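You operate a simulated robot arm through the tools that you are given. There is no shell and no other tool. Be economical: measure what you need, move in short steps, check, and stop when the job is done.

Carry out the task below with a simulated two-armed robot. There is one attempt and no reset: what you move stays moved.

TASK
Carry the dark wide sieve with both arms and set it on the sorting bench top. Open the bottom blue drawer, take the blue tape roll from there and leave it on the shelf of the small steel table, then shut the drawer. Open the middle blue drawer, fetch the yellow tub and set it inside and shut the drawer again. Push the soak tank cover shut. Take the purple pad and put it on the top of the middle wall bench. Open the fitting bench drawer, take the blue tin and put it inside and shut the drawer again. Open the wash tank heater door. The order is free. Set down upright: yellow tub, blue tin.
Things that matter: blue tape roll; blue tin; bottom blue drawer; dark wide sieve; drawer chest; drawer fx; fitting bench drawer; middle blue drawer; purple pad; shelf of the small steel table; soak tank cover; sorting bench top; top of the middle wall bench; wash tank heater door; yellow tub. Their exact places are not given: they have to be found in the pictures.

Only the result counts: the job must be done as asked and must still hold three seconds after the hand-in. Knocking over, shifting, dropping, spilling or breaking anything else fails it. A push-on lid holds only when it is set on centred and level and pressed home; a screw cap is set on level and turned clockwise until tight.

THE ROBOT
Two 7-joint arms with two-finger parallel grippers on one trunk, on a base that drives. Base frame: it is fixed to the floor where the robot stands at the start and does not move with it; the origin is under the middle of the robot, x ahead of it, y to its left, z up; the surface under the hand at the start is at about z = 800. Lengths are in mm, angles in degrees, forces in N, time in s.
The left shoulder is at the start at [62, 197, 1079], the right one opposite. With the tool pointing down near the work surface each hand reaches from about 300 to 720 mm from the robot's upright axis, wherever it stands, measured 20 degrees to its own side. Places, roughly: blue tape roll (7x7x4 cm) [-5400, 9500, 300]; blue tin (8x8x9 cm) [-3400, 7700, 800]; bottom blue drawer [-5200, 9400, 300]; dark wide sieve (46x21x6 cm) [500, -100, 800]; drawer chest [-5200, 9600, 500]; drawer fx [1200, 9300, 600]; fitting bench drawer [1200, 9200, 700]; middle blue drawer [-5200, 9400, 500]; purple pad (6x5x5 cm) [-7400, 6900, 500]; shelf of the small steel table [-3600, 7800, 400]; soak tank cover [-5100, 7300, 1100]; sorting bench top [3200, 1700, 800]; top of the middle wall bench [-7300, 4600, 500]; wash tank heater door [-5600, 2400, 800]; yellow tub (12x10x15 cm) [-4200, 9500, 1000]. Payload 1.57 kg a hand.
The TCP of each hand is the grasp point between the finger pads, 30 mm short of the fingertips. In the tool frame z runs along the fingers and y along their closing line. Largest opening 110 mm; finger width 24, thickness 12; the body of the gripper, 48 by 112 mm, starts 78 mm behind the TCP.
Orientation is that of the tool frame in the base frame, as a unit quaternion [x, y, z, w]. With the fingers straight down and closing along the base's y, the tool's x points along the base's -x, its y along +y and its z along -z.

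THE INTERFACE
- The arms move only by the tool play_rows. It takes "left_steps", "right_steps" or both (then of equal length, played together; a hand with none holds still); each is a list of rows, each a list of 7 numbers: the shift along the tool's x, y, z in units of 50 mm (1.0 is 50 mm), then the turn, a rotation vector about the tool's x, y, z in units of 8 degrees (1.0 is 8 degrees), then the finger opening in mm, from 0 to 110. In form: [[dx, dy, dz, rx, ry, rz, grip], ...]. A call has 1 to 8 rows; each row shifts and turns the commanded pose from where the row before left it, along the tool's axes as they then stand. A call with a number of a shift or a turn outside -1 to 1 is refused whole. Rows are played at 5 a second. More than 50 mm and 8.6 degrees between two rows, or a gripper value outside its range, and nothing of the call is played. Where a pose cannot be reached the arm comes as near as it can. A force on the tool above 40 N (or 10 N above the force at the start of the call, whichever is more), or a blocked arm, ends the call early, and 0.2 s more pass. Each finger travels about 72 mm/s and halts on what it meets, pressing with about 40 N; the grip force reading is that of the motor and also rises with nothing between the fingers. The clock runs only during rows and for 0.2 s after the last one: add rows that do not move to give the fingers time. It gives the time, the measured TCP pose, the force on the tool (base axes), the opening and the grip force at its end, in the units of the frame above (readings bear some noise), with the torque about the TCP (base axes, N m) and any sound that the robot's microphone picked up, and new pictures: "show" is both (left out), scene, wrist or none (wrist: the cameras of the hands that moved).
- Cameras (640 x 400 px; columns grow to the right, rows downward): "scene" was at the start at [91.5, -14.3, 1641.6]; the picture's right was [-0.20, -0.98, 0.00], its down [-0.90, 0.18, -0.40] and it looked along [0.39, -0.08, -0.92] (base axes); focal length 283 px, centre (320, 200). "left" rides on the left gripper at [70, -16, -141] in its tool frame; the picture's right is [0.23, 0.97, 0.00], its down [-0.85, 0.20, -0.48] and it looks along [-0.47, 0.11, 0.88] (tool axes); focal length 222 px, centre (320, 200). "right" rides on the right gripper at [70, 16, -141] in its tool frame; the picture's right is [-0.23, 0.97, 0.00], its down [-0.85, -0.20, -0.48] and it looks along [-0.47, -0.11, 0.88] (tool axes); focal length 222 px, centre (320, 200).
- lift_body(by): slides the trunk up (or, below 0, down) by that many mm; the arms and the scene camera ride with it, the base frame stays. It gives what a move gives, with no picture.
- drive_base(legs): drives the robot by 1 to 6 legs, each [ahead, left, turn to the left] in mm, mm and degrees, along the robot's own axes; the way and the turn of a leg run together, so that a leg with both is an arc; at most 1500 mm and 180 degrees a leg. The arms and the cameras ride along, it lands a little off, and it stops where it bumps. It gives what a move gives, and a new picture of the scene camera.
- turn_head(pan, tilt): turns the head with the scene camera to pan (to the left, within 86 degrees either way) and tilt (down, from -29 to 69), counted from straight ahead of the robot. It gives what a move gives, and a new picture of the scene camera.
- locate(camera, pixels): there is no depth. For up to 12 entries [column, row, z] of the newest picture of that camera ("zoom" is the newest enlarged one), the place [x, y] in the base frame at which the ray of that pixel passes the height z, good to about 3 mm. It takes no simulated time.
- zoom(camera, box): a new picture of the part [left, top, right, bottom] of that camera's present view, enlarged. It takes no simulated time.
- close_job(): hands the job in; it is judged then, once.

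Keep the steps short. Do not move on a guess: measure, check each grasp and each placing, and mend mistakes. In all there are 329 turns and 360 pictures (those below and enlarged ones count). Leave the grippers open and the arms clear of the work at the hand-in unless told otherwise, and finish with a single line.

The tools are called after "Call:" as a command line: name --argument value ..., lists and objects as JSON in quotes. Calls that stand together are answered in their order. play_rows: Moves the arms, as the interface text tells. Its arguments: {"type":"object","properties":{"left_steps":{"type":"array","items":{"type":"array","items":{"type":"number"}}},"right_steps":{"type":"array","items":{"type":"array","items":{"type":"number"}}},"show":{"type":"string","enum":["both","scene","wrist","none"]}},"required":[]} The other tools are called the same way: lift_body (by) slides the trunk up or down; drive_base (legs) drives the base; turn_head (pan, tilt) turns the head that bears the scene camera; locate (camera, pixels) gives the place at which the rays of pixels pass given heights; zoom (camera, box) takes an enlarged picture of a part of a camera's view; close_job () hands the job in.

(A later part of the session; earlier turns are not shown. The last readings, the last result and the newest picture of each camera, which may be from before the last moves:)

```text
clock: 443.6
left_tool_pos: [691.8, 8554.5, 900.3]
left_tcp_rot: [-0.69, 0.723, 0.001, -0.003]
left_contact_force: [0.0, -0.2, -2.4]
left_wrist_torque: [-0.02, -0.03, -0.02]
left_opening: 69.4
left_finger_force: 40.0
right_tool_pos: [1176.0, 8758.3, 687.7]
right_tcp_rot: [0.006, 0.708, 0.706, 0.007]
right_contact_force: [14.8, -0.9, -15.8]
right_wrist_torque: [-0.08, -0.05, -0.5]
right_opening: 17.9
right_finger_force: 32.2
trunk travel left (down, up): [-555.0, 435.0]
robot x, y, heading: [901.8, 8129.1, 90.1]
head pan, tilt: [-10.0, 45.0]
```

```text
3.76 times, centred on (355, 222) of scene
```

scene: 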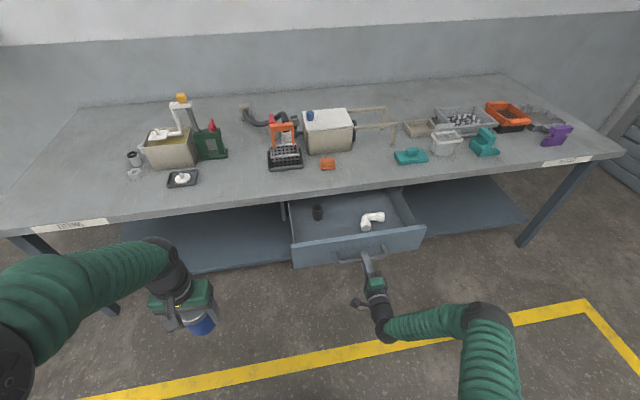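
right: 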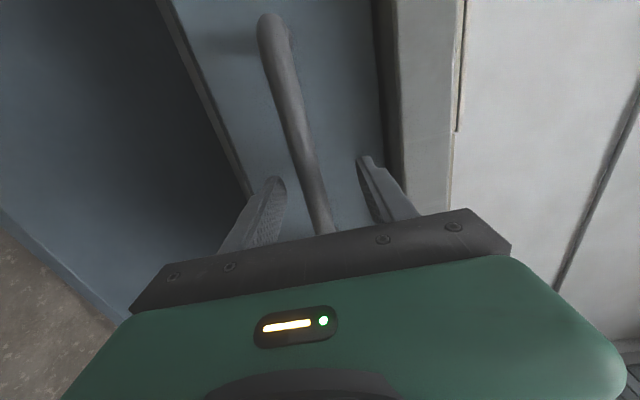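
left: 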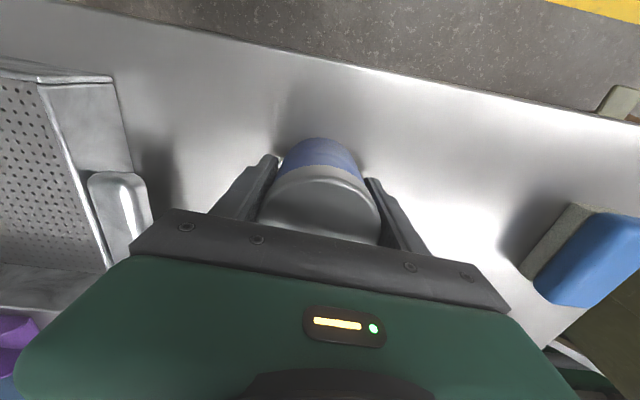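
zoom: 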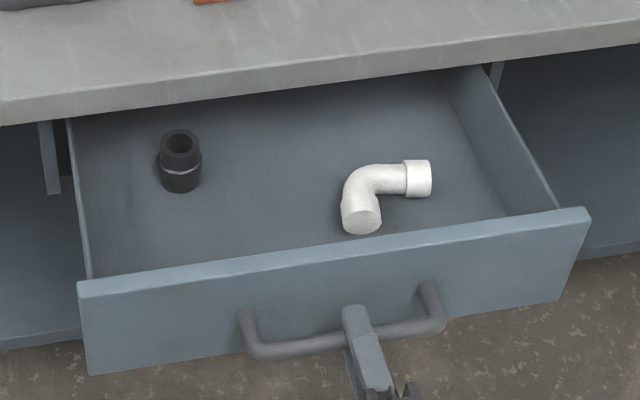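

Free spot for the tin: about (1080, 8885), between the black cap and the elbow. I release the handle, draw the right hand back, and extend the left hand forward again.

Call:
play_rows --right_steps '[[0, 0, 0, 0, 0, 0, 40], [0, 0, 0, 0, 0, 0, 60], [0, 0, -0.9, 0, 0, 0, 60], [0, 0, -0.9, 0, 0, 0, 60], [0, 0, -0.9, 0, 0, 0, 60], [0, 0, -0.9, 0, 0, 0, 60], [0, 0, 0, 0, 0, 0, 60]]' --show "none"

Call:
drive_base --legs '[[0, -388, 0], [130, 0, 0]]'

```text
clock: 445.2
left_tool_pos: [690.6, 8553.9, 899.5]
left_tcp_rot: [-0.69, 0.724, 0.0, 0.001]
left_contact_force: [0.2, 0.4, -1.9]
left_wrist_torque: [-0.07, 0.02, 0.0]
left_opening: 69.4
left_finger_force: 40.3
right_tool_pos: [1168.8, 8578.9, 693.5]
right_tcp_rot: [0.005, 0.707, 0.707, 0.006]
right_contact_force: [0.4, -0.5, -0.8]
right_wrist_torque: [-0.01, -0.02, -0.03]
right_opening: 60.2
right_finger_force: 0.0
trunk travel left (down, up): [-555.0, 435.0]
robot x, y, heading: [903.2, 8123.4, 89.8]
head pan, tilt: [-10.0, 45.0]
```

```text
clock: 448.6
left_tool_pos: [1084.8, 8681.6, 901.0]
left_tcp_rot: [-0.693, 0.721, 0.001, 0.0]
left_contact_force: [0.0, 0.4, -3.1]
left_wrist_torque: [-0.06, -0.02, -0.02]
left_opening: 69.5
left_finger_force: 40.4
right_tool_pos: [1563.7, 8711.4, 694.3]
right_tcp_rot: [0.002, 0.707, 0.707, 0.004]
right_contact_force: [-1.1, -0.3, 0.0]
right_wrist_torque: [-0.02, -0.03, -0.04]
right_opening: 59.9
right_finger_force: 0.1
trunk travel left (down, up): [-555.0, 435.0]
robot x, y, heading: [1305.4, 8253.9, 90.0]
head pan, tilt: [-10.0, 45.0]
```

scene: 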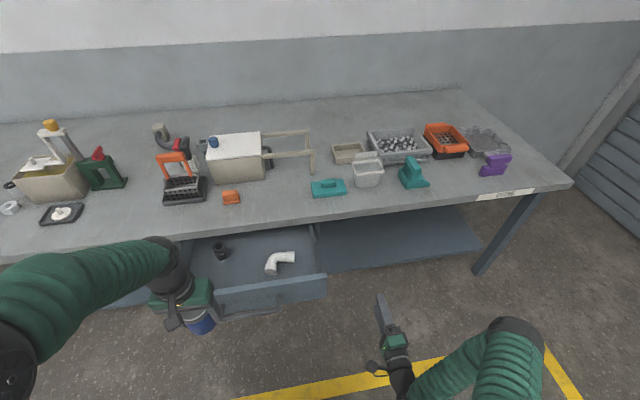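

I extend the left hand 203 mm ahead, over the drawer.

Call:
play_rows --left_steps '[[-0.82, 0, 0, 0, 0, 0, 50], [-0.82, 0, 0, 0, 0, 0, 50], [-0.82, 0, 0, 0, 0, 0, 50], [-0.82, 0, 0, 0, 0, 0, 50], [-0.78, 0, 0, 0, 0, 0, 50], [0, 0, 0, 0, 0, 0, 50]]' --show "both"

```text
clock: 450.0
left_tool_pos: [1094.6, 8885.0, 903.0]
left_tcp_rot: [-0.693, 0.721, 0.001, 0.001]
left_contact_force: [-0.9, 0.4, -1.4]
left_wrist_torque: [0.02, 0.02, 0.02]
left_opening: 69.0
left_finger_force: 40.0
right_tool_pos: [1563.7, 8710.2, 693.0]
right_tcp_rot: [0.003, 0.706, 0.708, 0.004]
right_contact_force: [0.3, 0.1, -1.0]
right_wrist_torque: [0.0, 0.0, 0.0]
right_opening: 59.9
right_finger_force: 0.0
trunk travel left (down, up): [-555.0, 435.0]
robot x, y, heading: [1304.7, 8258.0, 90.2]
head pan, tilt: [-10.0, 45.0]
```

scene: 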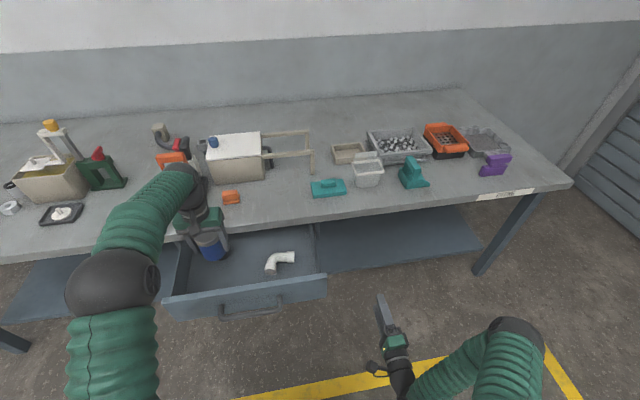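
left: 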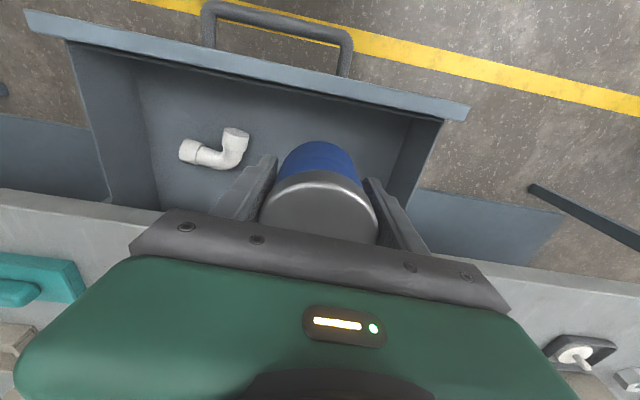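

Call:
locate --camera "left" --pixels '[[246, 140, 690], [225, 165, 680], [440, 125, 745], [75, 50, 745], [405, 190, 740]]'

Call:
lift_body --by -150

```text
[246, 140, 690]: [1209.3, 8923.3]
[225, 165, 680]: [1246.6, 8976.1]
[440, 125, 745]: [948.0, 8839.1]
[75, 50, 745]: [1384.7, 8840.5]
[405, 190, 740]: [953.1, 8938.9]
```

```text
clock: 451.8
left_tool_pos: [1095.3, 8885.3, 752.7]
left_tcp_rot: [-0.692, 0.721, 0.0, 0.001]
left_contact_force: [0.2, 0.0, -2.2]
left_wrist_torque: [-0.03, 0.01, 0.0]
left_opening: 68.9
left_finger_force: 39.6
right_tool_pos: [1563.7, 8711.4, 543.6]
right_tcp_rot: [0.002, 0.707, 0.708, 0.003]
right_contact_force: [-0.4, -0.4, -0.3]
right_wrist_torque: [0.01, 0.01, -0.01]
right_opening: 60.1
right_finger_force: 0.0
trunk travel left (down, up): [-405.0, 585.0]
robot x, y, heading: [1301.0, 8255.0, 90.2]
head pan, tilt: [-10.0, 45.0]
```

Call:
lift_body --by -25

Call:
lift_body --by -12

```text
clock: 452.5
left_tool_pos: [1095.1, 8885.4, 727.4]
left_tcp_rot: [-0.693, 0.721, 0.002, 0.001]
left_contact_force: [-0.3, 0.5, -2.1]
left_wrist_torque: [0.0, 0.02, 0.01]
left_opening: 69.2
left_finger_force: 40.0
right_tool_pos: [1564.9, 8710.9, 518.9]
right_tcp_rot: [0.002, 0.707, 0.708, 0.004]
right_contact_force: [0.4, -0.1, 0.2]
right_wrist_torque: [0.02, 0.01, 0.02]
right_opening: 60.0
right_finger_force: 0.1
trunk travel left (down, up): [-380.0, 610.0]
robot x, y, heading: [1301.2, 8255.0, 90.3]
head pan, tilt: [-10.0, 45.0]
```

```text
clock: 453.1
left_tool_pos: [1094.3, 8885.0, 715.3]
left_tcp_rot: [-0.693, 0.721, 0.002, 0.002]
left_contact_force: [-0.3, 0.1, -2.4]
left_wrist_torque: [-0.02, 0.01, -0.01]
left_opening: 69.2
left_finger_force: 40.5
right_tool_pos: [1563.7, 8712.0, 506.7]
right_tcp_rot: [0.003, 0.707, 0.707, 0.004]
right_contact_force: [-0.5, -0.7, 0.5]
right_wrist_torque: [0.0, -0.04, -0.02]
right_opening: 60.0
right_finger_force: 0.0
trunk travel left (down, up): [-368.0, 622.0]
robot x, y, heading: [1299.3, 8256.2, 90.1]
head pan, tilt: [-10.0, 45.0]
```

Call:
lift_body --by -8

Call:
lift_body --by -8

```text
clock: 453.6
left_tool_pos: [1094.4, 8886.0, 706.8]
left_tcp_rot: [-0.692, 0.722, 0.001, 0.001]
left_contact_force: [-0.6, 0.3, -1.5]
left_wrist_torque: [-0.03, 0.04, 0.02]
left_opening: 69.4
left_finger_force: 39.8
right_tool_pos: [1564.5, 8710.6, 499.0]
right_tcp_rot: [0.002, 0.707, 0.707, 0.003]
right_contact_force: [0.0, -0.9, 0.7]
right_wrist_torque: [-0.01, 0.02, -0.02]
right_opening: 60.0
right_finger_force: 0.1
trunk travel left (down, up): [-360.0, 630.0]
robot x, y, heading: [1302.2, 8253.3, 90.2]
head pan, tilt: [-10.0, 45.0]
```

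```text
clock: 454.2
left_tool_pos: [1094.3, 8884.5, 699.0]
left_tcp_rot: [-0.693, 0.721, 0.001, 0.001]
left_contact_force: [-0.1, -0.7, -2.5]
left_wrist_torque: [0.0, 0.01, -0.01]
left_opening: 69.1
left_finger_force: 40.0
right_tool_pos: [1564.5, 8711.3, 489.3]
right_tcp_rot: [0.002, 0.707, 0.708, 0.004]
right_contact_force: [-0.7, -0.2, 0.0]
right_wrist_torque: [0.01, 0.0, 0.02]
right_opening: 60.0
right_finger_force: 0.1
trunk travel left (down, up): [-352.0, 638.0]
robot x, y, heading: [1300.8, 8256.5, 90.2]
head pan, tilt: [-10.0, 45.0]
```

Call:
lift_body --by -8

Call:
lift_body --by -8

```text
clock: 454.8
left_tool_pos: [1093.9, 8885.2, 691.2]
left_tcp_rot: [-0.693, 0.721, 0.001, 0.001]
left_contact_force: [-0.1, 0.2, -2.5]
left_wrist_torque: [0.02, 0.0, -0.01]
left_opening: 69.2
left_finger_force: 39.8
right_tool_pos: [1564.6, 8710.3, 481.8]
right_tcp_rot: [0.002, 0.707, 0.707, 0.004]
right_contact_force: [0.1, -0.9, -0.2]
right_wrist_torque: [0.0, 0.01, 0.06]
right_opening: 59.8
right_finger_force: 0.0
trunk travel left (down, up): [-344.0, 646.0]
robot x, y, heading: [1303.1, 8256.1, 89.8]
head pan, tilt: [-10.0, 45.0]
```

```text
clock: 455.4
left_tool_pos: [1096.0, 8884.5, 684.0]
left_tcp_rot: [-0.692, 0.722, 0.001, 0.001]
left_contact_force: [-0.7, -0.4, -2.8]
left_wrist_torque: [-0.04, 0.02, -0.01]
left_opening: 69.2
left_finger_force: 39.9
right_tool_pos: [1563.5, 8710.4, 473.3]
right_tcp_rot: [0.002, 0.708, 0.707, 0.003]
right_contact_force: [-0.8, 0.4, 0.3]
right_wrist_torque: [-0.02, 0.0, -0.01]
right_opening: 59.9
right_finger_force: 0.1
trunk travel left (down, up): [-336.0, 654.0]
robot x, y, heading: [1304.5, 8256.8, 90.1]
head pan, tilt: [-10.0, 45.0]
```

Call:
lift_body --by -8

Call:
zoom --camera "left" --box '[0, 0, 640, 400]'

```text
clock: 455.9
left_tool_pos: [1094.4, 8885.0, 681.5]
left_tcp_rot: [-0.693, 0.721, 0.005, 0.004]
left_contact_force: [-3.4, 1.8, 31.2]
left_wrist_torque: [0.1, -0.26, -0.08]
left_opening: 69.2
left_finger_force: 40.9
right_tool_pos: [1564.3, 8709.9, 468.4]
right_tcp_rot: [0.002, 0.706, 0.709, 0.004]
right_contact_force: [-0.5, -0.7, 0.0]
right_wrist_torque: [-0.02, 0.02, -0.01]
right_opening: 60.1
right_finger_force: 0.1
trunk travel left (down, up): [-328.0, 662.0]
robot x, y, heading: [1299.2, 8255.4, 90.3]
head pan, tilt: [-10.0, 45.0]
```

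```text
1.00 times, centred on (320, 200) of left (not enlarged: the box is as wide or as high as the picture)
```

zoom: 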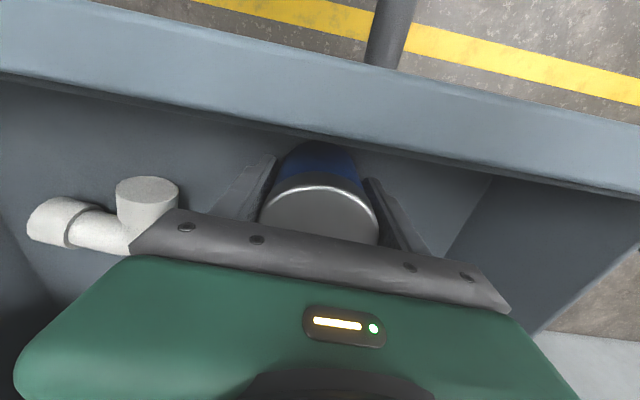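

The tin stands on the drawer floor. I open and rise.

Call:
play_rows --left_steps '[[0, 0, 0, 0, 0, 0, 80], [0, 0, 0, 0, 0, 0, 92], [0, 0, 0, 0, 0, 0, 92]]' --show "none"

Call:
lift_body --by 220

Call:
play_rows --left_steps '[[0.9, 0, 0, 0, 0, 0, 90], [0.9, 0, 0, 0, 0, 0, 90], [0.9, 0, 0, 0, 0, 0, 90], [0.9, 0, 0, 0, 0, 0, 90], [0.9, 0, 0, 0, 0, 0, 90]]' --show "scene"

```text
clock: 456.7
left_tool_pos: [1095.8, 8885.4, 675.4]
left_tcp_rot: [-0.693, 0.721, 0.001, 0.002]
left_contact_force: [-0.2, 0.6, 0.6]
left_wrist_torque: [-0.01, -0.02, -0.01]
left_opening: 92.1
left_finger_force: 0.1
right_tool_pos: [1563.5, 8710.6, 467.3]
right_tcp_rot: [0.002, 0.707, 0.707, 0.004]
right_contact_force: [0.2, 0.1, -0.3]
right_wrist_torque: [0.0, 0.0, 0.02]
right_opening: 60.0
right_finger_force: 0.1
trunk travel left (down, up): [-328.0, 662.0]
robot x, y, heading: [1305.6, 8257.0, 90.2]
head pan, tilt: [-10.0, 45.0]
```

```text
clock: 459.1
left_tool_pos: [1094.8, 8884.6, 894.9]
left_tcp_rot: [-0.693, 0.721, 0.001, 0.001]
left_contact_force: [0.5, -0.1, -0.2]
left_wrist_torque: [-0.03, -0.02, 0.02]
left_opening: 92.0
left_finger_force: 0.1
right_tool_pos: [1564.9, 8711.0, 686.4]
right_tcp_rot: [0.002, 0.707, 0.707, 0.004]
right_contact_force: [-0.3, 0.5, -0.1]
right_wrist_torque: [0.01, 0.0, 0.02]
right_opening: 59.8
right_finger_force: 0.1
trunk travel left (down, up): [-548.0, 442.0]
robot x, y, heading: [1299.4, 8259.2, 90.3]
head pan, tilt: [-10.0, 45.0]
```

```text
clock: 460.2
left_tool_pos: [1088.0, 8659.3, 896.6]
left_tcp_rot: [-0.693, 0.721, 0.003, 0.002]
left_contact_force: [1.1, 0.4, 0.0]
left_wrist_torque: [0.02, 0.04, -0.01]
left_opening: 90.3
left_finger_force: 0.0
right_tool_pos: [1564.6, 8709.7, 687.2]
right_tcp_rot: [0.002, 0.707, 0.707, 0.003]
right_contact_force: [0.1, -1.6, 0.2]
right_wrist_torque: [0.03, 0.01, 0.01]
right_opening: 60.2
right_finger_force: 0.0
trunk travel left (down, up): [-548.0, 442.0]
robot x, y, heading: [1298.8, 8261.4, 90.4]
head pan, tilt: [-10.0, 45.0]
```

scene: 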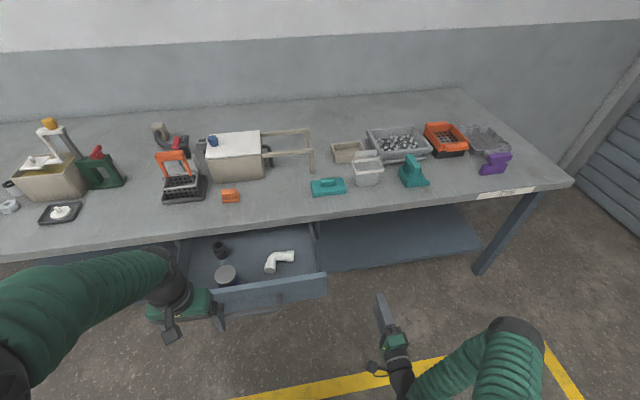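

The tin is upright in the drawer. I close the right fist, strafe left 245 and push the drawer with the base.

Call:
play_rows --right_steps '[[0, 0.1, 0, 0, 0, 0, 0], [0, 0.1, 0, 0, 0, 0, 0], [0, 0, 0, 0, 0, 0, 0], [0, 0, 0, 0, 0, 0, 0]]' --show "none"

Call:
drive_base --legs '[[0, 240, 0], [200, 0, 0]]'

```text
clock: 461.2
left_tool_pos: [1088.7, 8661.3, 895.8]
left_tcp_rot: [-0.693, 0.721, 0.001, 0.002]
left_contact_force: [0.1, 0.6, -0.2]
left_wrist_torque: [0.01, -0.02, -0.02]
left_opening: 90.0
left_finger_force: 0.0
right_tool_pos: [1564.0, 8710.7, 694.3]
right_tcp_rot: [0.002, 0.707, 0.707, 0.004]
right_contact_force: [-0.2, -0.3, -0.6]
right_wrist_torque: [-0.01, 0.01, -0.01]
right_opening: 0.0
right_finger_force: 21.0
trunk travel left (down, up): [-548.0, 442.0]
robot x, y, heading: [1300.8, 8257.3, 90.0]
head pan, tilt: [-10.0, 45.0]
```

```text
clock: 464.2
left_tool_pos: [847.5, 8865.0, 895.3]
left_tcp_rot: [-0.692, 0.721, 0.001, 0.001]
left_contact_force: [-0.3, -0.1, 0.0]
left_wrist_torque: [-0.01, 0.02, -0.01]
left_opening: 89.8
left_finger_force: 0.0
right_tool_pos: [1325.4, 8916.4, 695.3]
right_tcp_rot: [0.003, 0.707, 0.707, 0.004]
right_contact_force: [-0.4, 0.1, -0.6]
right_wrist_torque: [0.0, -0.01, 0.03]
right_opening: 0.0
right_finger_force: 21.6
trunk travel left (down, up): [-548.0, 442.0]
robot x, y, heading: [1062.8, 8462.9, 90.3]
head pan, tilt: [-10.0, 45.0]
```

scene: 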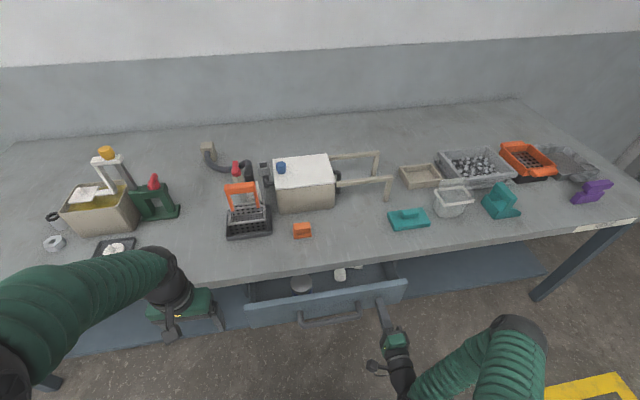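

About 100 mm remain. I extend the arm, slowly at the end.

Call:
play_rows --right_steps '[[0, 0, 0.6, 0, 0, 0, 0], [0, 0, 0.6, 0, 0, 0, 0], [0, 0, 0.4, 0, 0, 0, 0], [0, 0, 0.2, 0, 0, 0, 0], [0, 0, 0.15, 0, 0, 0, 0], [0, 0, 0.1, 0, 0, 0, 0], [0, 0, 0, 0, 0, 0, 0]]' --show "scene"

```text
clock: 465.9
left_tool_pos: [849.0, 8866.5, 895.2]
left_tcp_rot: [-0.693, 0.721, 0.001, 0.002]
left_contact_force: [0.1, 0.9, 0.7]
left_wrist_torque: [-0.04, -0.04, 0.02]
left_opening: 90.2
left_finger_force: 0.0
right_tool_pos: [1327.4, 9019.3, 695.4]
right_tcp_rot: [0.003, 0.707, 0.707, 0.003]
right_contact_force: [-0.4, 0.8, -1.0]
right_wrist_torque: [-0.02, -0.02, 0.02]
right_opening: 0.0
right_finger_force: 21.3
trunk travel left (down, up): [-548.0, 442.0]
robot x, y, heading: [1061.9, 8460.7, 90.3]
head pan, tilt: [-10.0, 45.0]
```

scene: 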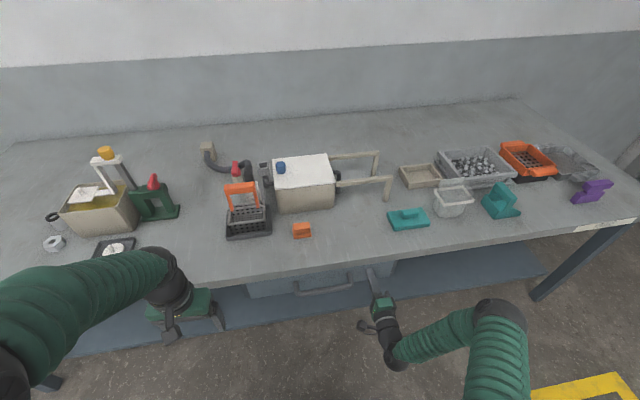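

Nearly home and still free to move; I push on in small steps until it resists.

Call:
play_rows --right_steps '[[0, 0, 0.1, 0, 0, 0, 0], [0, 0, 0.1, 0, 0, 0, 0], [0, 0, 0.1, 0, 0, 0, 0], [0, 0, 0.1, 0, 0, 0, 0], [0, 0, 0.1, 0, 0, 0, 0], [0, 0, 0, 0, 0, 0, 0]]' --show "none"

```text
clock: 466.8
left_tool_pos: [848.9, 8863.6, 897.6]
left_tcp_rot: [-0.692, 0.722, 0.003, 0.002]
left_contact_force: [1.0, -0.4, 0.1]
left_wrist_torque: [-0.01, 0.0, 0.02]
left_opening: 90.2
left_finger_force: 0.0
right_tool_pos: [1326.8, 9028.2, 695.0]
right_tcp_rot: [0.002, 0.707, 0.707, 0.004]
right_contact_force: [0.9, -23.6, 12.1]
right_wrist_torque: [0.41, 0.23, 0.25]
right_opening: 0.1
right_finger_force: 21.3
trunk travel left (down, up): [-548.0, 442.0]
robot x, y, heading: [1062.7, 8463.9, 90.1]
head pan, tilt: [-10.0, 45.0]
stopped in row 4 (right hand): the force on the tool passed its limit at 48 N (the readings are from after the stop); the commanded pose is now the measured one
```

The drawer is home (resists at face y≈9058). I withdraw and drive back west through the lane.

Call:
play_rows --right_steps '[[0, 0, -0.9, 0, 0, 0, 0], [0, 0, -0.9, 0, 0, 0, 0], [0, 0, -0.9, 0, 0, 0, 0], [0, 0, -0.9, 0, 0, 0, 0]]' --show "none"

Call:
drive_base --legs '[[-400, 0, 0]]'

Call:
zoom --camera "scene" --box '[200, 180, 500, 330]'

Call:
drive_base --legs '[[0, 0, 90], [0, 610, 0], [1500, 0, 0], [1500, 0, 0]]'

```text
clock: 467.8
left_tool_pos: [849.5, 8862.8, 895.5]
left_tcp_rot: [-0.693, 0.721, 0.0, 0.001]
left_contact_force: [0.2, 0.3, 0.2]
left_wrist_torque: [-0.01, 0.02, 0.02]
left_opening: 90.1
left_finger_force: 0.1
right_tool_pos: [1323.2, 8850.8, 693.2]
right_tcp_rot: [0.002, 0.709, 0.705, 0.004]
right_contact_force: [-0.9, 0.2, -1.2]
right_wrist_torque: [0.0, 0.0, 0.02]
right_opening: 0.1
right_finger_force: 20.9
trunk travel left (down, up): [-548.0, 442.0]
robot x, y, heading: [1059.4, 8460.2, 89.8]
head pan, tilt: [-10.0, 45.0]
```

```text
clock: 470.3
left_tool_pos: [851.1, 8467.7, 895.1]
left_tcp_rot: [-0.692, 0.722, 0.001, 0.002]
left_contact_force: [-0.5, -1.3, 0.2]
left_wrist_torque: [0.02, 0.02, 0.0]
left_opening: 89.9
left_finger_force: 0.1
right_tool_pos: [1325.5, 8454.6, 695.0]
right_tcp_rot: [0.004, 0.709, 0.705, 0.005]
right_contact_force: [-1.0, 1.2, -0.2]
right_wrist_torque: [0.02, -0.01, 0.01]
right_opening: 0.0
right_finger_force: 21.5
trunk travel left (down, up): [-548.0, 442.0]
robot x, y, heading: [1064.9, 8062.0, 89.8]
head pan, tilt: [-10.0, 45.0]
```

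scene: 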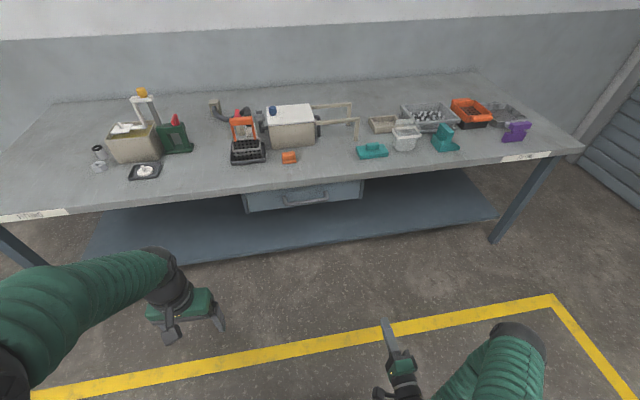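

```text
2.13 times, centred on (350, 255) of scene
```

zoom: 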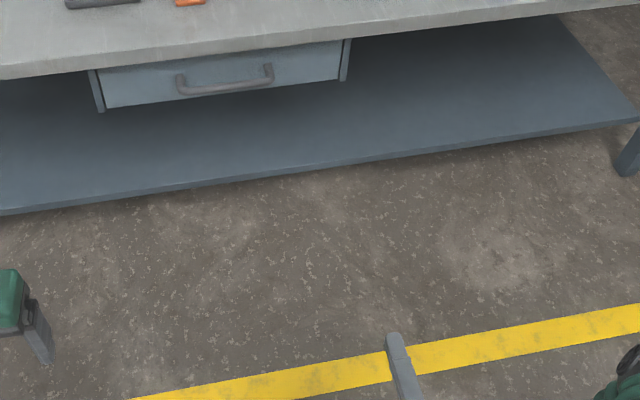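

```text
clock: 491.6
left_tool_pos: [-2336.7, 7213.7, 896.1]
left_tcp_rot: [1.0, -0.02, -0.001, 0.0]
left_contact_force: [0.3, 0.1, 0.0]
left_wrist_torque: [0.0, 0.01, 0.01]
left_opening: 89.9
left_finger_force: 0.1
right_tool_pos: [-2326.7, 7689.3, 692.2]
right_tcp_rot: [-0.5, 0.503, 0.5, -0.497]
right_contact_force: [0.5, 0.1, 0.2]
right_wrist_torque: [0.01, 0.0, -0.01]
right_opening: 0.2
right_finger_force: 21.7
trunk travel left (down, up): [-548.0, 442.0]
robot x, y, heading: [-1933.6, 7426.8, -179.8]
head pan, tilt: [-10.0, 45.0]
```

scene: 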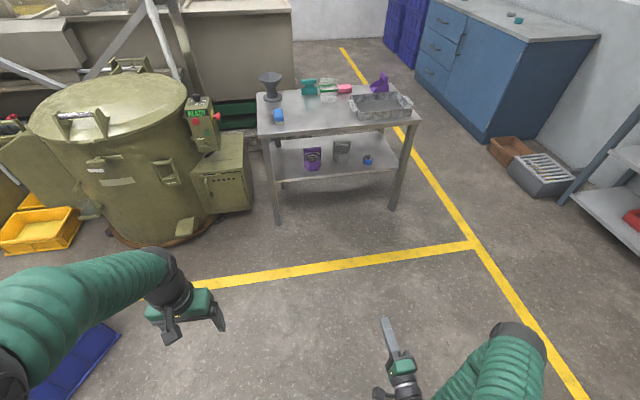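

The fitting drawer is flush. I go on to the lane by the chest and look at the soak tank.

Call:
drive_base --legs '[[0, -1350, 0], [1500, 0, 0], [1100, 0, 0]]'

Call:
turn_head --pan 60 --tilt 25

```text
clock: 507.9
left_tool_pos: [-4272.6, 8776.5, 894.9]
left_tcp_rot: [0.996, -0.087, 0.003, 0.005]
left_contact_force: [0.0, 0.0, -1.1]
left_wrist_torque: [-0.06, -0.05, 0.0]
left_opening: 89.8
left_finger_force: 0.1
right_tool_pos: [-4187.9, 9245.4, 686.3]
right_tcp_rot: [-0.462, 0.555, 0.523, -0.453]
right_contact_force: [0.5, 0.2, 0.2]
right_wrist_torque: [-0.03, -0.03, -0.02]
right_opening: 0.2
right_finger_force: 21.2
trunk travel left (down, up): [-548.0, 442.0]
robot x, y, heading: [-3837.6, 8925.6, 172.3]
head pan, tilt: [-10.0, 45.0]
stopped in leg 3: the robot was blocked; the commanded pose is now the measured one
```

scene: 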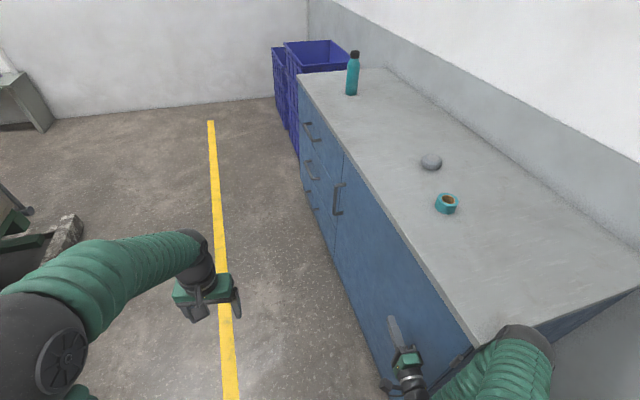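

```text
clock: 509.3
left_tool_pos: [-4270.1, 8774.5, 898.1]
left_tcp_rot: [0.996, -0.083, -0.003, 0.005]
left_contact_force: [-0.2, 0.5, -0.4]
left_wrist_torque: [0.01, 0.0, -0.02]
left_opening: 90.0
left_finger_force: 0.1
right_tool_pos: [-4189.3, 9243.2, 688.2]
right_tcp_rot: [-0.462, 0.551, 0.524, -0.456]
right_contact_force: [-0.1, 0.0, 0.9]
right_wrist_torque: [-0.01, 0.01, 0.01]
right_opening: 0.0
right_finger_force: 21.4
trunk travel left (down, up): [-548.0, 442.0]
robot x, y, heading: [-3838.9, 8928.5, 172.8]
head pan, tilt: [60.0, 25.0]
```

scene: 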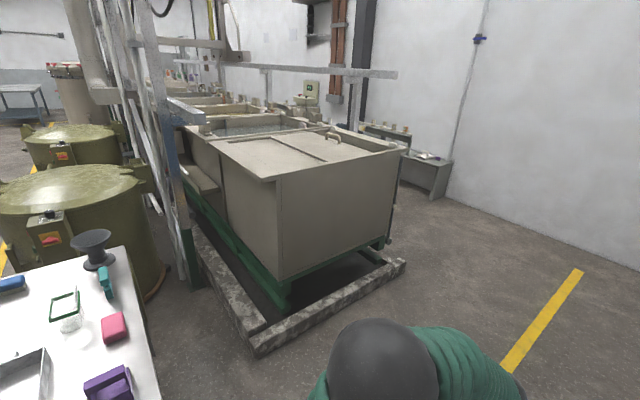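

I was blocked by the counter's corner on my right (drifted heading). I back away to the left, straighten, and zoom at the tank.

Call:
zoom --camera "scene" --box '[180, 90, 440, 252]'

Call:
drive_base --legs '[[-60, 180, 7.2]]'

```text
2.46 times, centred on (310, 171) of scene
```

zoom: 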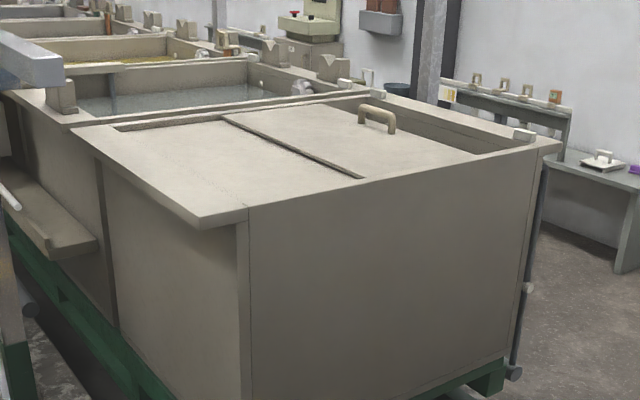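

```text
clock: 510.2
left_tool_pos: [-4272.5, 8761.4, 887.6]
left_tcp_rot: [0.997, -0.082, 0.008, 0.012]
left_contact_force: [-0.1, 0.2, 0.7]
left_wrist_torque: [-0.02, 0.01, 0.0]
left_opening: 90.1
left_finger_force: 0.1
right_tool_pos: [-4196.4, 9250.6, 683.9]
right_tcp_rot: [-0.464, 0.545, 0.537, -0.446]
right_contact_force: [-0.1, 0.5, 0.1]
right_wrist_torque: [0.01, -0.01, -0.03]
right_opening: 0.0
right_finger_force: 21.0
trunk travel left (down, up): [-548.0, 442.0]
robot x, y, heading: [-3826.9, 8900.9, 173.3]
head pan, tilt: [60.0, 25.0]
stopped in leg 1: the robot was blocked; the commanded pose is now the measured one
```

scene: 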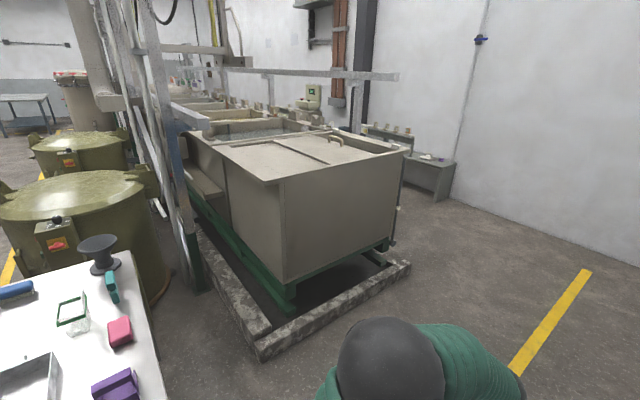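

Call:
drive_base --legs '[[0, 150, 0]]'

Call:
turn_head --pan -70 --tilt 50

```text
clock: 511.0
left_tool_pos: [-4281.9, 8760.8, 883.9]
left_tcp_rot: [0.996, -0.085, 0.015, 0.014]
left_contact_force: [0.8, -0.4, 0.0]
left_wrist_torque: [0.0, 0.04, 0.0]
left_opening: 90.1
left_finger_force: 0.1
right_tool_pos: [-4199.1, 9255.3, 678.2]
right_tcp_rot: [-0.465, 0.55, 0.538, -0.438]
right_contact_force: [0.7, 0.4, 0.8]
right_wrist_torque: [-0.01, -0.04, 0.03]
right_opening: 0.0
right_finger_force: 21.1
trunk travel left (down, up): [-548.0, 442.0]
robot x, y, heading: [-3825.5, 8893.7, 172.9]
head pan, tilt: [60.0, 25.0]
stopped in leg 1: the robot was blocked; the commanded pose is now the measured one
```

scene: 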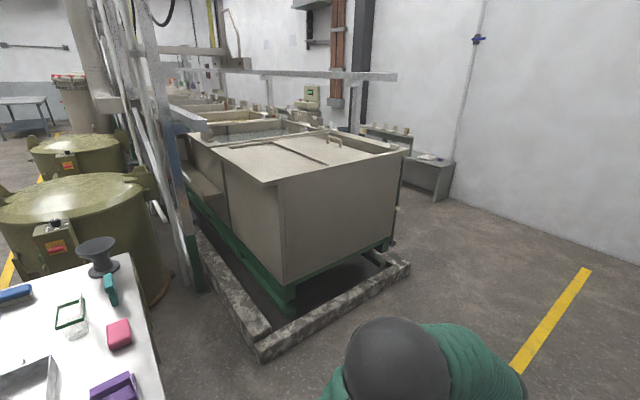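

```text
clock: 513.1
left_tool_pos: [-4278.9, 8761.8, 886.6]
left_tcp_rot: [0.996, -0.084, 0.013, 0.016]
left_contact_force: [-0.7, -0.4, 0.1]
left_wrist_torque: [0.03, 0.0, 0.03]
left_opening: 90.1
left_finger_force: 0.1
right_tool_pos: [-4199.7, 9253.8, 680.4]
right_tcp_rot: [-0.463, 0.55, 0.537, -0.442]
right_contact_force: [0.2, 0.6, -0.1]
right_wrist_torque: [0.01, 0.02, 0.0]
right_opening: 0.2
right_finger_force: 20.9
trunk travel left (down, up): [-548.0, 442.0]
robot x, y, heading: [-3828.6, 8896.1, 173.1]
head pan, tilt: [-70.0, 50.0]
```

scene: 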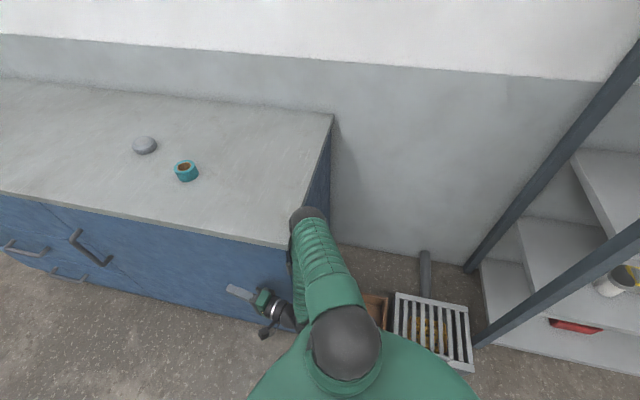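

The right elbow is hooked beside the counter's end. I back straight up first, then move left.

Call:
drive_base --legs '[[-120, 20, 0], [0, 150, 0]]'

```text
clock: 515.3
left_tool_pos: [-4193.7, 8587.5, 880.1]
left_tcp_rot: [0.996, -0.086, 0.021, 0.018]
left_contact_force: [0.3, -0.1, -0.4]
left_wrist_torque: [0.01, 0.01, -0.03]
left_opening: 89.9
left_finger_force: 0.0
right_tool_pos: [-4111.1, 9077.0, 671.6]
right_tcp_rot: [-0.466, 0.554, 0.532, -0.439]
right_contact_force: [0.3, -0.3, -0.4]
right_wrist_torque: [0.01, -0.04, 0.0]
right_opening: 0.0
right_finger_force: 21.3
trunk travel left (down, up): [-548.0, 442.0]
robot x, y, heading: [-3727.2, 8717.8, 172.9]
head pan, tilt: [-70.0, 50.0]
```

scene: 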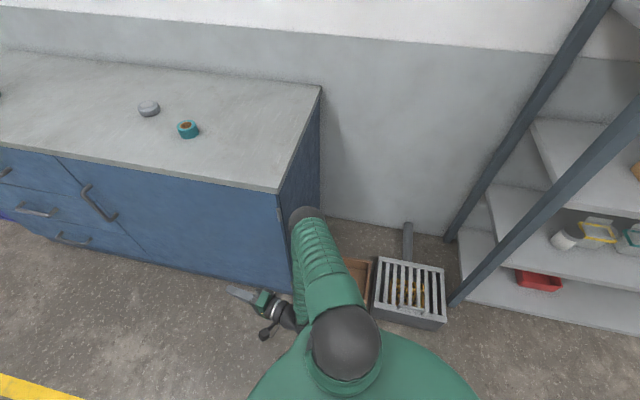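

Freed; nothing was disturbed. I straighten, drive on to x≈−4500 and raise to view the tank top.

Call:
drive_base --legs '[[0, 0, 7.1], [700, 0, 0]]'

Call:
lift_body --by 300

Call:
turn_head --pan 65 --tilt 35

```text
clock: 519.8
left_tool_pos: [-4889.4, 8530.8, 879.6]
left_tcp_rot: [0.999, -0.026, 0.022, 0.014]
left_contact_force: [-0.2, 0.5, -0.3]
left_wrist_torque: [-0.01, -0.02, -0.03]
left_opening: 90.3
left_finger_force: 0.0
right_tool_pos: [-4864.5, 9029.2, 674.9]
right_tcp_rot: [-0.499, 0.523, 0.507, -0.469]
right_contact_force: [-0.7, -0.6, 1.3]
right_wrist_torque: [0.0, -0.01, 0.0]
right_opening: 0.1
right_finger_force: 21.6
trunk travel left (down, up): [-548.0, 442.0]
robot x, y, heading: [-4444.2, 8717.6, 179.5]
head pan, tilt: [-70.0, 50.0]
```

scene: 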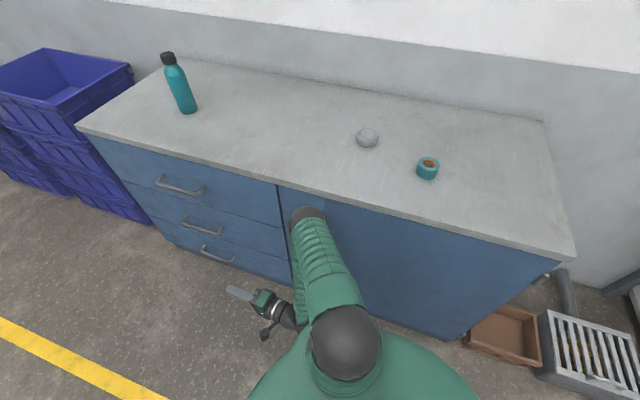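

```text
clock: 522.8
left_tool_pos: [-4887.0, 8531.9, 1179.1]
left_tcp_rot: [0.999, -0.027, 0.022, 0.014]
left_contact_force: [-0.4, 0.0, 0.0]
left_wrist_torque: [-0.01, 0.0, -0.01]
left_opening: 89.9
left_finger_force: 0.1
right_tool_pos: [-4864.1, 9030.0, 974.6]
right_tcp_rot: [-0.499, 0.523, 0.507, -0.47]
right_contact_force: [0.4, -0.5, 0.3]
right_wrist_torque: [0.01, 0.0, 0.05]
right_opening: 0.0
right_finger_force: 21.4
trunk travel left (down, up): [-848.0, 142.0]
robot x, y, heading: [-4439.4, 8714.4, 179.7]
head pan, tilt: [-70.0, 50.0]
```

```text
clock: 525.0
left_tool_pos: [-4888.6, 8531.3, 1180.7]
left_tcp_rot: [0.999, -0.027, 0.022, 0.014]
left_contact_force: [0.7, 0.3, 0.3]
left_wrist_torque: [0.01, 0.03, 0.0]
left_opening: 90.0
left_finger_force: 0.0
right_tool_pos: [-4863.4, 9029.1, 975.0]
right_tcp_rot: [-0.5, 0.523, 0.507, -0.469]
right_contact_force: [-0.8, 0.6, -0.1]
right_wrist_torque: [0.0, 0.0, 0.0]
right_opening: 0.0
right_finger_force: 21.4
trunk travel left (down, up): [-848.0, 142.0]
robot x, y, heading: [-4440.1, 8717.6, 179.5]
head pan, tilt: [65.0, 35.0]
```

scene: 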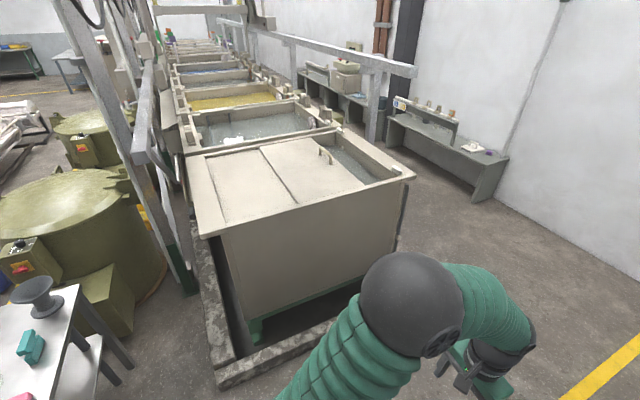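

Call:
zoom --camera "scene" --box '[180, 110, 430, 260]'

Call:
locate --camera "scene" --pixels '[[297, 204, 1030], [372, 183, 1030], [406, 178, 1030], [340, 136, 1030], [258, 150, 1030], [200, 238, 1030], [324, 152, 1100], [331, 162, 1100], [325, 164, 1040], [222, 236, 1030], [260, 340, 0], [395, 255, 300]]'

```text
2.56 times, centred on (305, 185) of scene
```

zoom: 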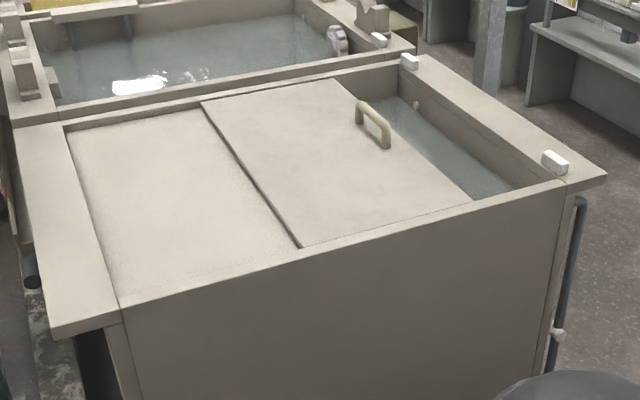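

```text
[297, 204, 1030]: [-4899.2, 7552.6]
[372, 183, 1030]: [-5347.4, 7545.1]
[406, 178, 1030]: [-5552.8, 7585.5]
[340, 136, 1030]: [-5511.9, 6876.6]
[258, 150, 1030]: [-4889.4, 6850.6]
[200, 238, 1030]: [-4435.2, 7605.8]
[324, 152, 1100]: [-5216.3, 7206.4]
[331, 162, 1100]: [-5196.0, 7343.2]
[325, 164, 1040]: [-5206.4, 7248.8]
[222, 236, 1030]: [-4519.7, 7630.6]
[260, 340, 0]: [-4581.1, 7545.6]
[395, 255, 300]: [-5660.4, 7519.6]
```

The cover (with the bar handle at x≈−5205, y 7206–7343) must go west ~110 mm to close the gap. I check the curb on the floor and the handle more exactly.

Call:
locate --camera "scene" --pixels '[[218, 388, 50], [345, 322, 50], [345, 322, 120], [404, 262, 50]]'

Call:
zoom --camera "scene" --box '[300, 130, 400, 200]'

```text
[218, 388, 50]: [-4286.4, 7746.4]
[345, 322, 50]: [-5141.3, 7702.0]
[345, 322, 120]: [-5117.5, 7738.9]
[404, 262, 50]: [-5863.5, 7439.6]
```

```text
5.71 times, centred on (350, 165) of scene
```

zoom: 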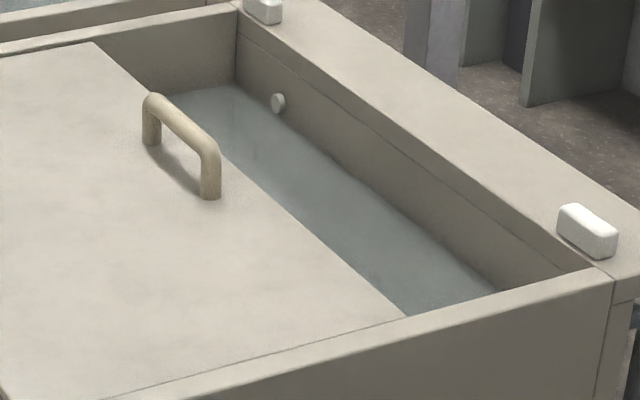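

Call:
locate --camera "zoom" --pixels '[[211, 196, 1030], [150, 142, 1030], [211, 150, 1080], [152, 98, 1080], [211, 150, 1100], [405, 315, 1030], [500, 288, 1030], [500, 288, 1050], [590, 240, 1060], [90, 42, 1030]]'

```text
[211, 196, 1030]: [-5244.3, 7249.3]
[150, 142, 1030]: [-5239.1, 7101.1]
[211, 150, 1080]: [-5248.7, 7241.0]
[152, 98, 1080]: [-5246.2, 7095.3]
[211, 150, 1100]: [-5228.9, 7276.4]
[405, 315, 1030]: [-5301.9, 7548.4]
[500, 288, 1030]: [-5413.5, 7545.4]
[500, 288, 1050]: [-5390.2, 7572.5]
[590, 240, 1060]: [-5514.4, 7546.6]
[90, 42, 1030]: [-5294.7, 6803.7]
```

I move in front of the tank (facing −y) at about (−5330, 8060), hand still high, to measure with the wrist camera.

Call:
drive_base --legs '[[890, 0, 0], [0, 0, 90], [600, 0, 0]]'

Call:
turn_head --pan 5 --tilt 50

Call:
zoom --camera "left" --box '[0, 0, 640, 400]'

```text
clock: 536.4
left_tool_pos: [-5174.7, 7668.1, 1180.2]
left_tcp_rot: [0.739, 0.673, 0.025, -0.005]
left_contact_force: [0.7, -0.5, -0.8]
left_wrist_torque: [0.01, 0.02, 0.01]
left_opening: 89.9
left_finger_force: 0.0
right_tool_pos: [-5669.3, 7711.6, 974.3]
right_tcp_rot: [0.722, -0.031, -0.041, 0.69]
right_contact_force: [-0.1, 0.4, 0.1]
right_wrist_torque: [0.0, -0.01, 0.02]
right_opening: 0.1
right_finger_force: 20.8
trunk travel left (down, up): [-848.0, 142.0]
robot x, y, heading: [-5342.5, 8119.3, -92.5]
head pan, tilt: [65.0, 35.0]
```

scene: 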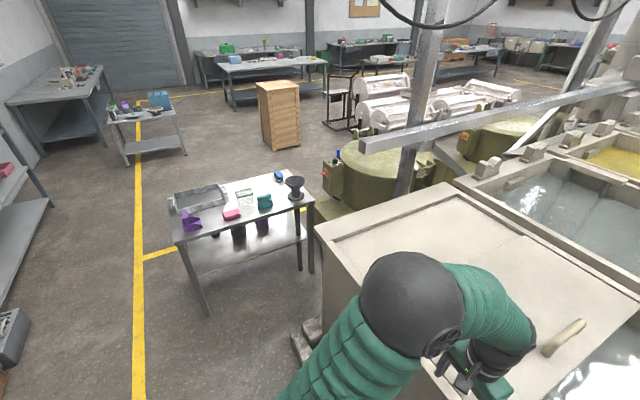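

```text
clock: 537.7
left_tool_pos: [-5172.7, 7667.8, 1179.3]
left_tcp_rot: [0.739, 0.673, 0.026, -0.004]
left_contact_force: [-0.5, 1.3, 1.0]
left_wrist_torque: [0.01, 0.01, -0.03]
left_opening: 89.9
left_finger_force: 0.1
right_tool_pos: [-5669.4, 7713.2, 975.2]
right_tcp_rot: [0.722, -0.031, -0.042, 0.69]
right_contact_force: [-0.1, 0.1, -0.2]
right_wrist_torque: [-0.02, 0.01, 0.02]
right_opening: 0.0
right_finger_force: 21.4
trunk travel left (down, up): [-848.0, 142.0]
robot x, y, heading: [-5341.4, 8123.3, -92.6]
head pan, tilt: [5.0, 50.0]
```

scene: 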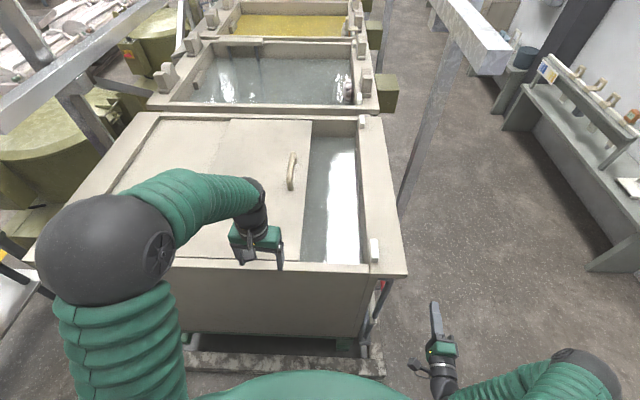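

```text
1.00 times, centred on (320, 200) of left (not enlarged: the box is as wide or as high as the picture)
```

zoom: 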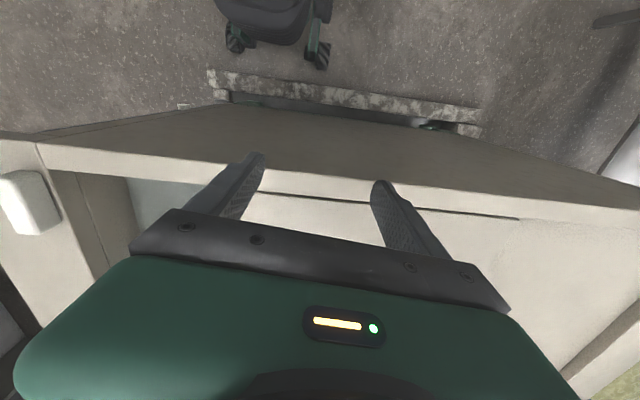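

Call:
locate --camera "scene" --pixels '[[303, 255, 1030], [358, 262, 1030], [291, 188, 1040], [291, 186, 1080], [292, 155, 1080], [291, 186, 1020], [345, 268, 1030], [345, 268, 1000], [280, 268, 1060]]'

Call:
zoom --camera "scene" --box '[220, 100, 420, 290]'

```text
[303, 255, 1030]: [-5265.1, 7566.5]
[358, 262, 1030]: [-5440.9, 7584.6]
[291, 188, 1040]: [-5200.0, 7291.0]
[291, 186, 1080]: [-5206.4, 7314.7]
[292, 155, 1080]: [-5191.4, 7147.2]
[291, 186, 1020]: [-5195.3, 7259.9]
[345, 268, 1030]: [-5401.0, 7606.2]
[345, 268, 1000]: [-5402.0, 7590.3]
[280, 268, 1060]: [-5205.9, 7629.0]
```

```text
2.11 times, centred on (320, 195) of scene
```

zoom: 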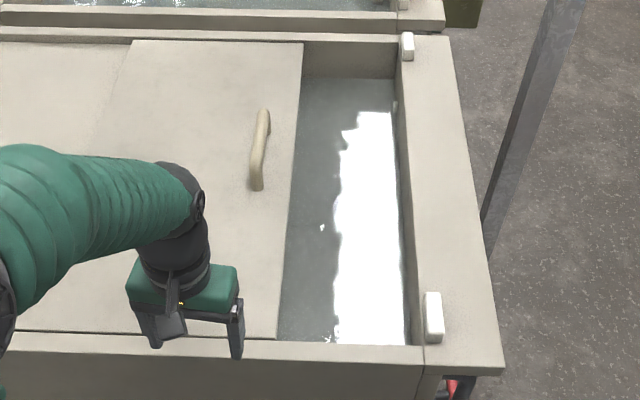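

Cover z≈1068, bar at x≈−5205, y 7150–7330; gap ≈170 mm. I close the left fist, pitch it 40° forward, and move ahead 50.

Call:
drive_base --legs '[[45, 0, 2.5]]'

Call:
play_rows --left_steps '[[0, 0, 0, 0, -1, 0, 40], [0, 0, 0, 0, -1, 0, 0], [0, 0, 0, 0, -1, 0, 0], [0, 0, 0, 0, -1, 0, 0], [0, 0, 0, 0, -1, 0, 0], [0, 0, 0, 0, 0, 0, 0]]' --show "none"

```text
clock: 538.6
left_tool_pos: [-5154.9, 7642.5, 1185.1]
left_tcp_rot: [0.724, 0.689, 0.022, -0.002]
left_contact_force: [-0.4, 1.1, 0.3]
left_wrist_torque: [-0.06, -0.02, 0.03]
left_opening: 89.7
left_finger_force: 0.0
right_tool_pos: [-5652.7, 7661.4, 978.8]
right_tcp_rot: [0.719, -0.016, -0.026, 0.694]
right_contact_force: [0.5, 0.0, -0.4]
right_wrist_torque: [-0.01, -0.01, 0.02]
right_opening: 0.0
right_finger_force: 21.1
trunk travel left (down, up): [-848.0, 142.0]
robot x, y, heading: [-5342.0, 8076.9, -90.0]
head pan, tilt: [5.0, 50.0]
```

scene: 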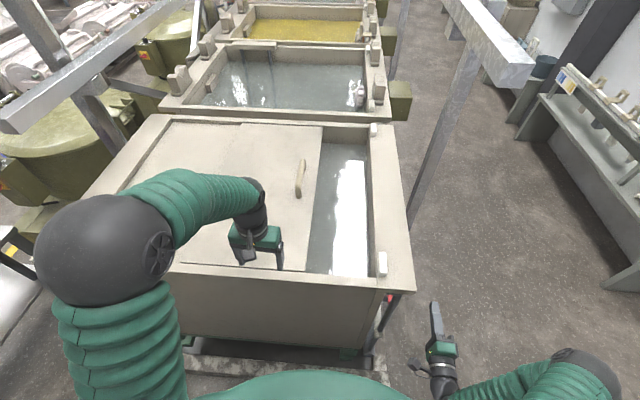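

```text
clock: 540.0
left_tool_pos: [-5155.8, 7621.4, 1182.2]
left_tcp_rot: [0.689, 0.649, -0.225, 0.231]
left_contact_force: [0.3, -0.5, 0.3]
left_wrist_torque: [0.02, 0.01, -0.02]
left_opening: 0.0
left_finger_force: 21.7
left hand out of reach, approached as far as the arm can: row 5
right_tool_pos: [-5652.8, 7654.8, 975.6]
right_tcp_rot: [0.723, -0.015, -0.026, 0.691]
right_contact_force: [0.3, -0.6, 1.1]
right_wrist_torque: [-0.02, 0.0, 0.01]
right_opening: 0.0
right_finger_force: 21.7
trunk travel left (down, up): [-848.0, 142.0]
robot x, y, heading: [-5342.7, 8073.8, -90.0]
head pan, tilt: [5.0, 50.0]
```

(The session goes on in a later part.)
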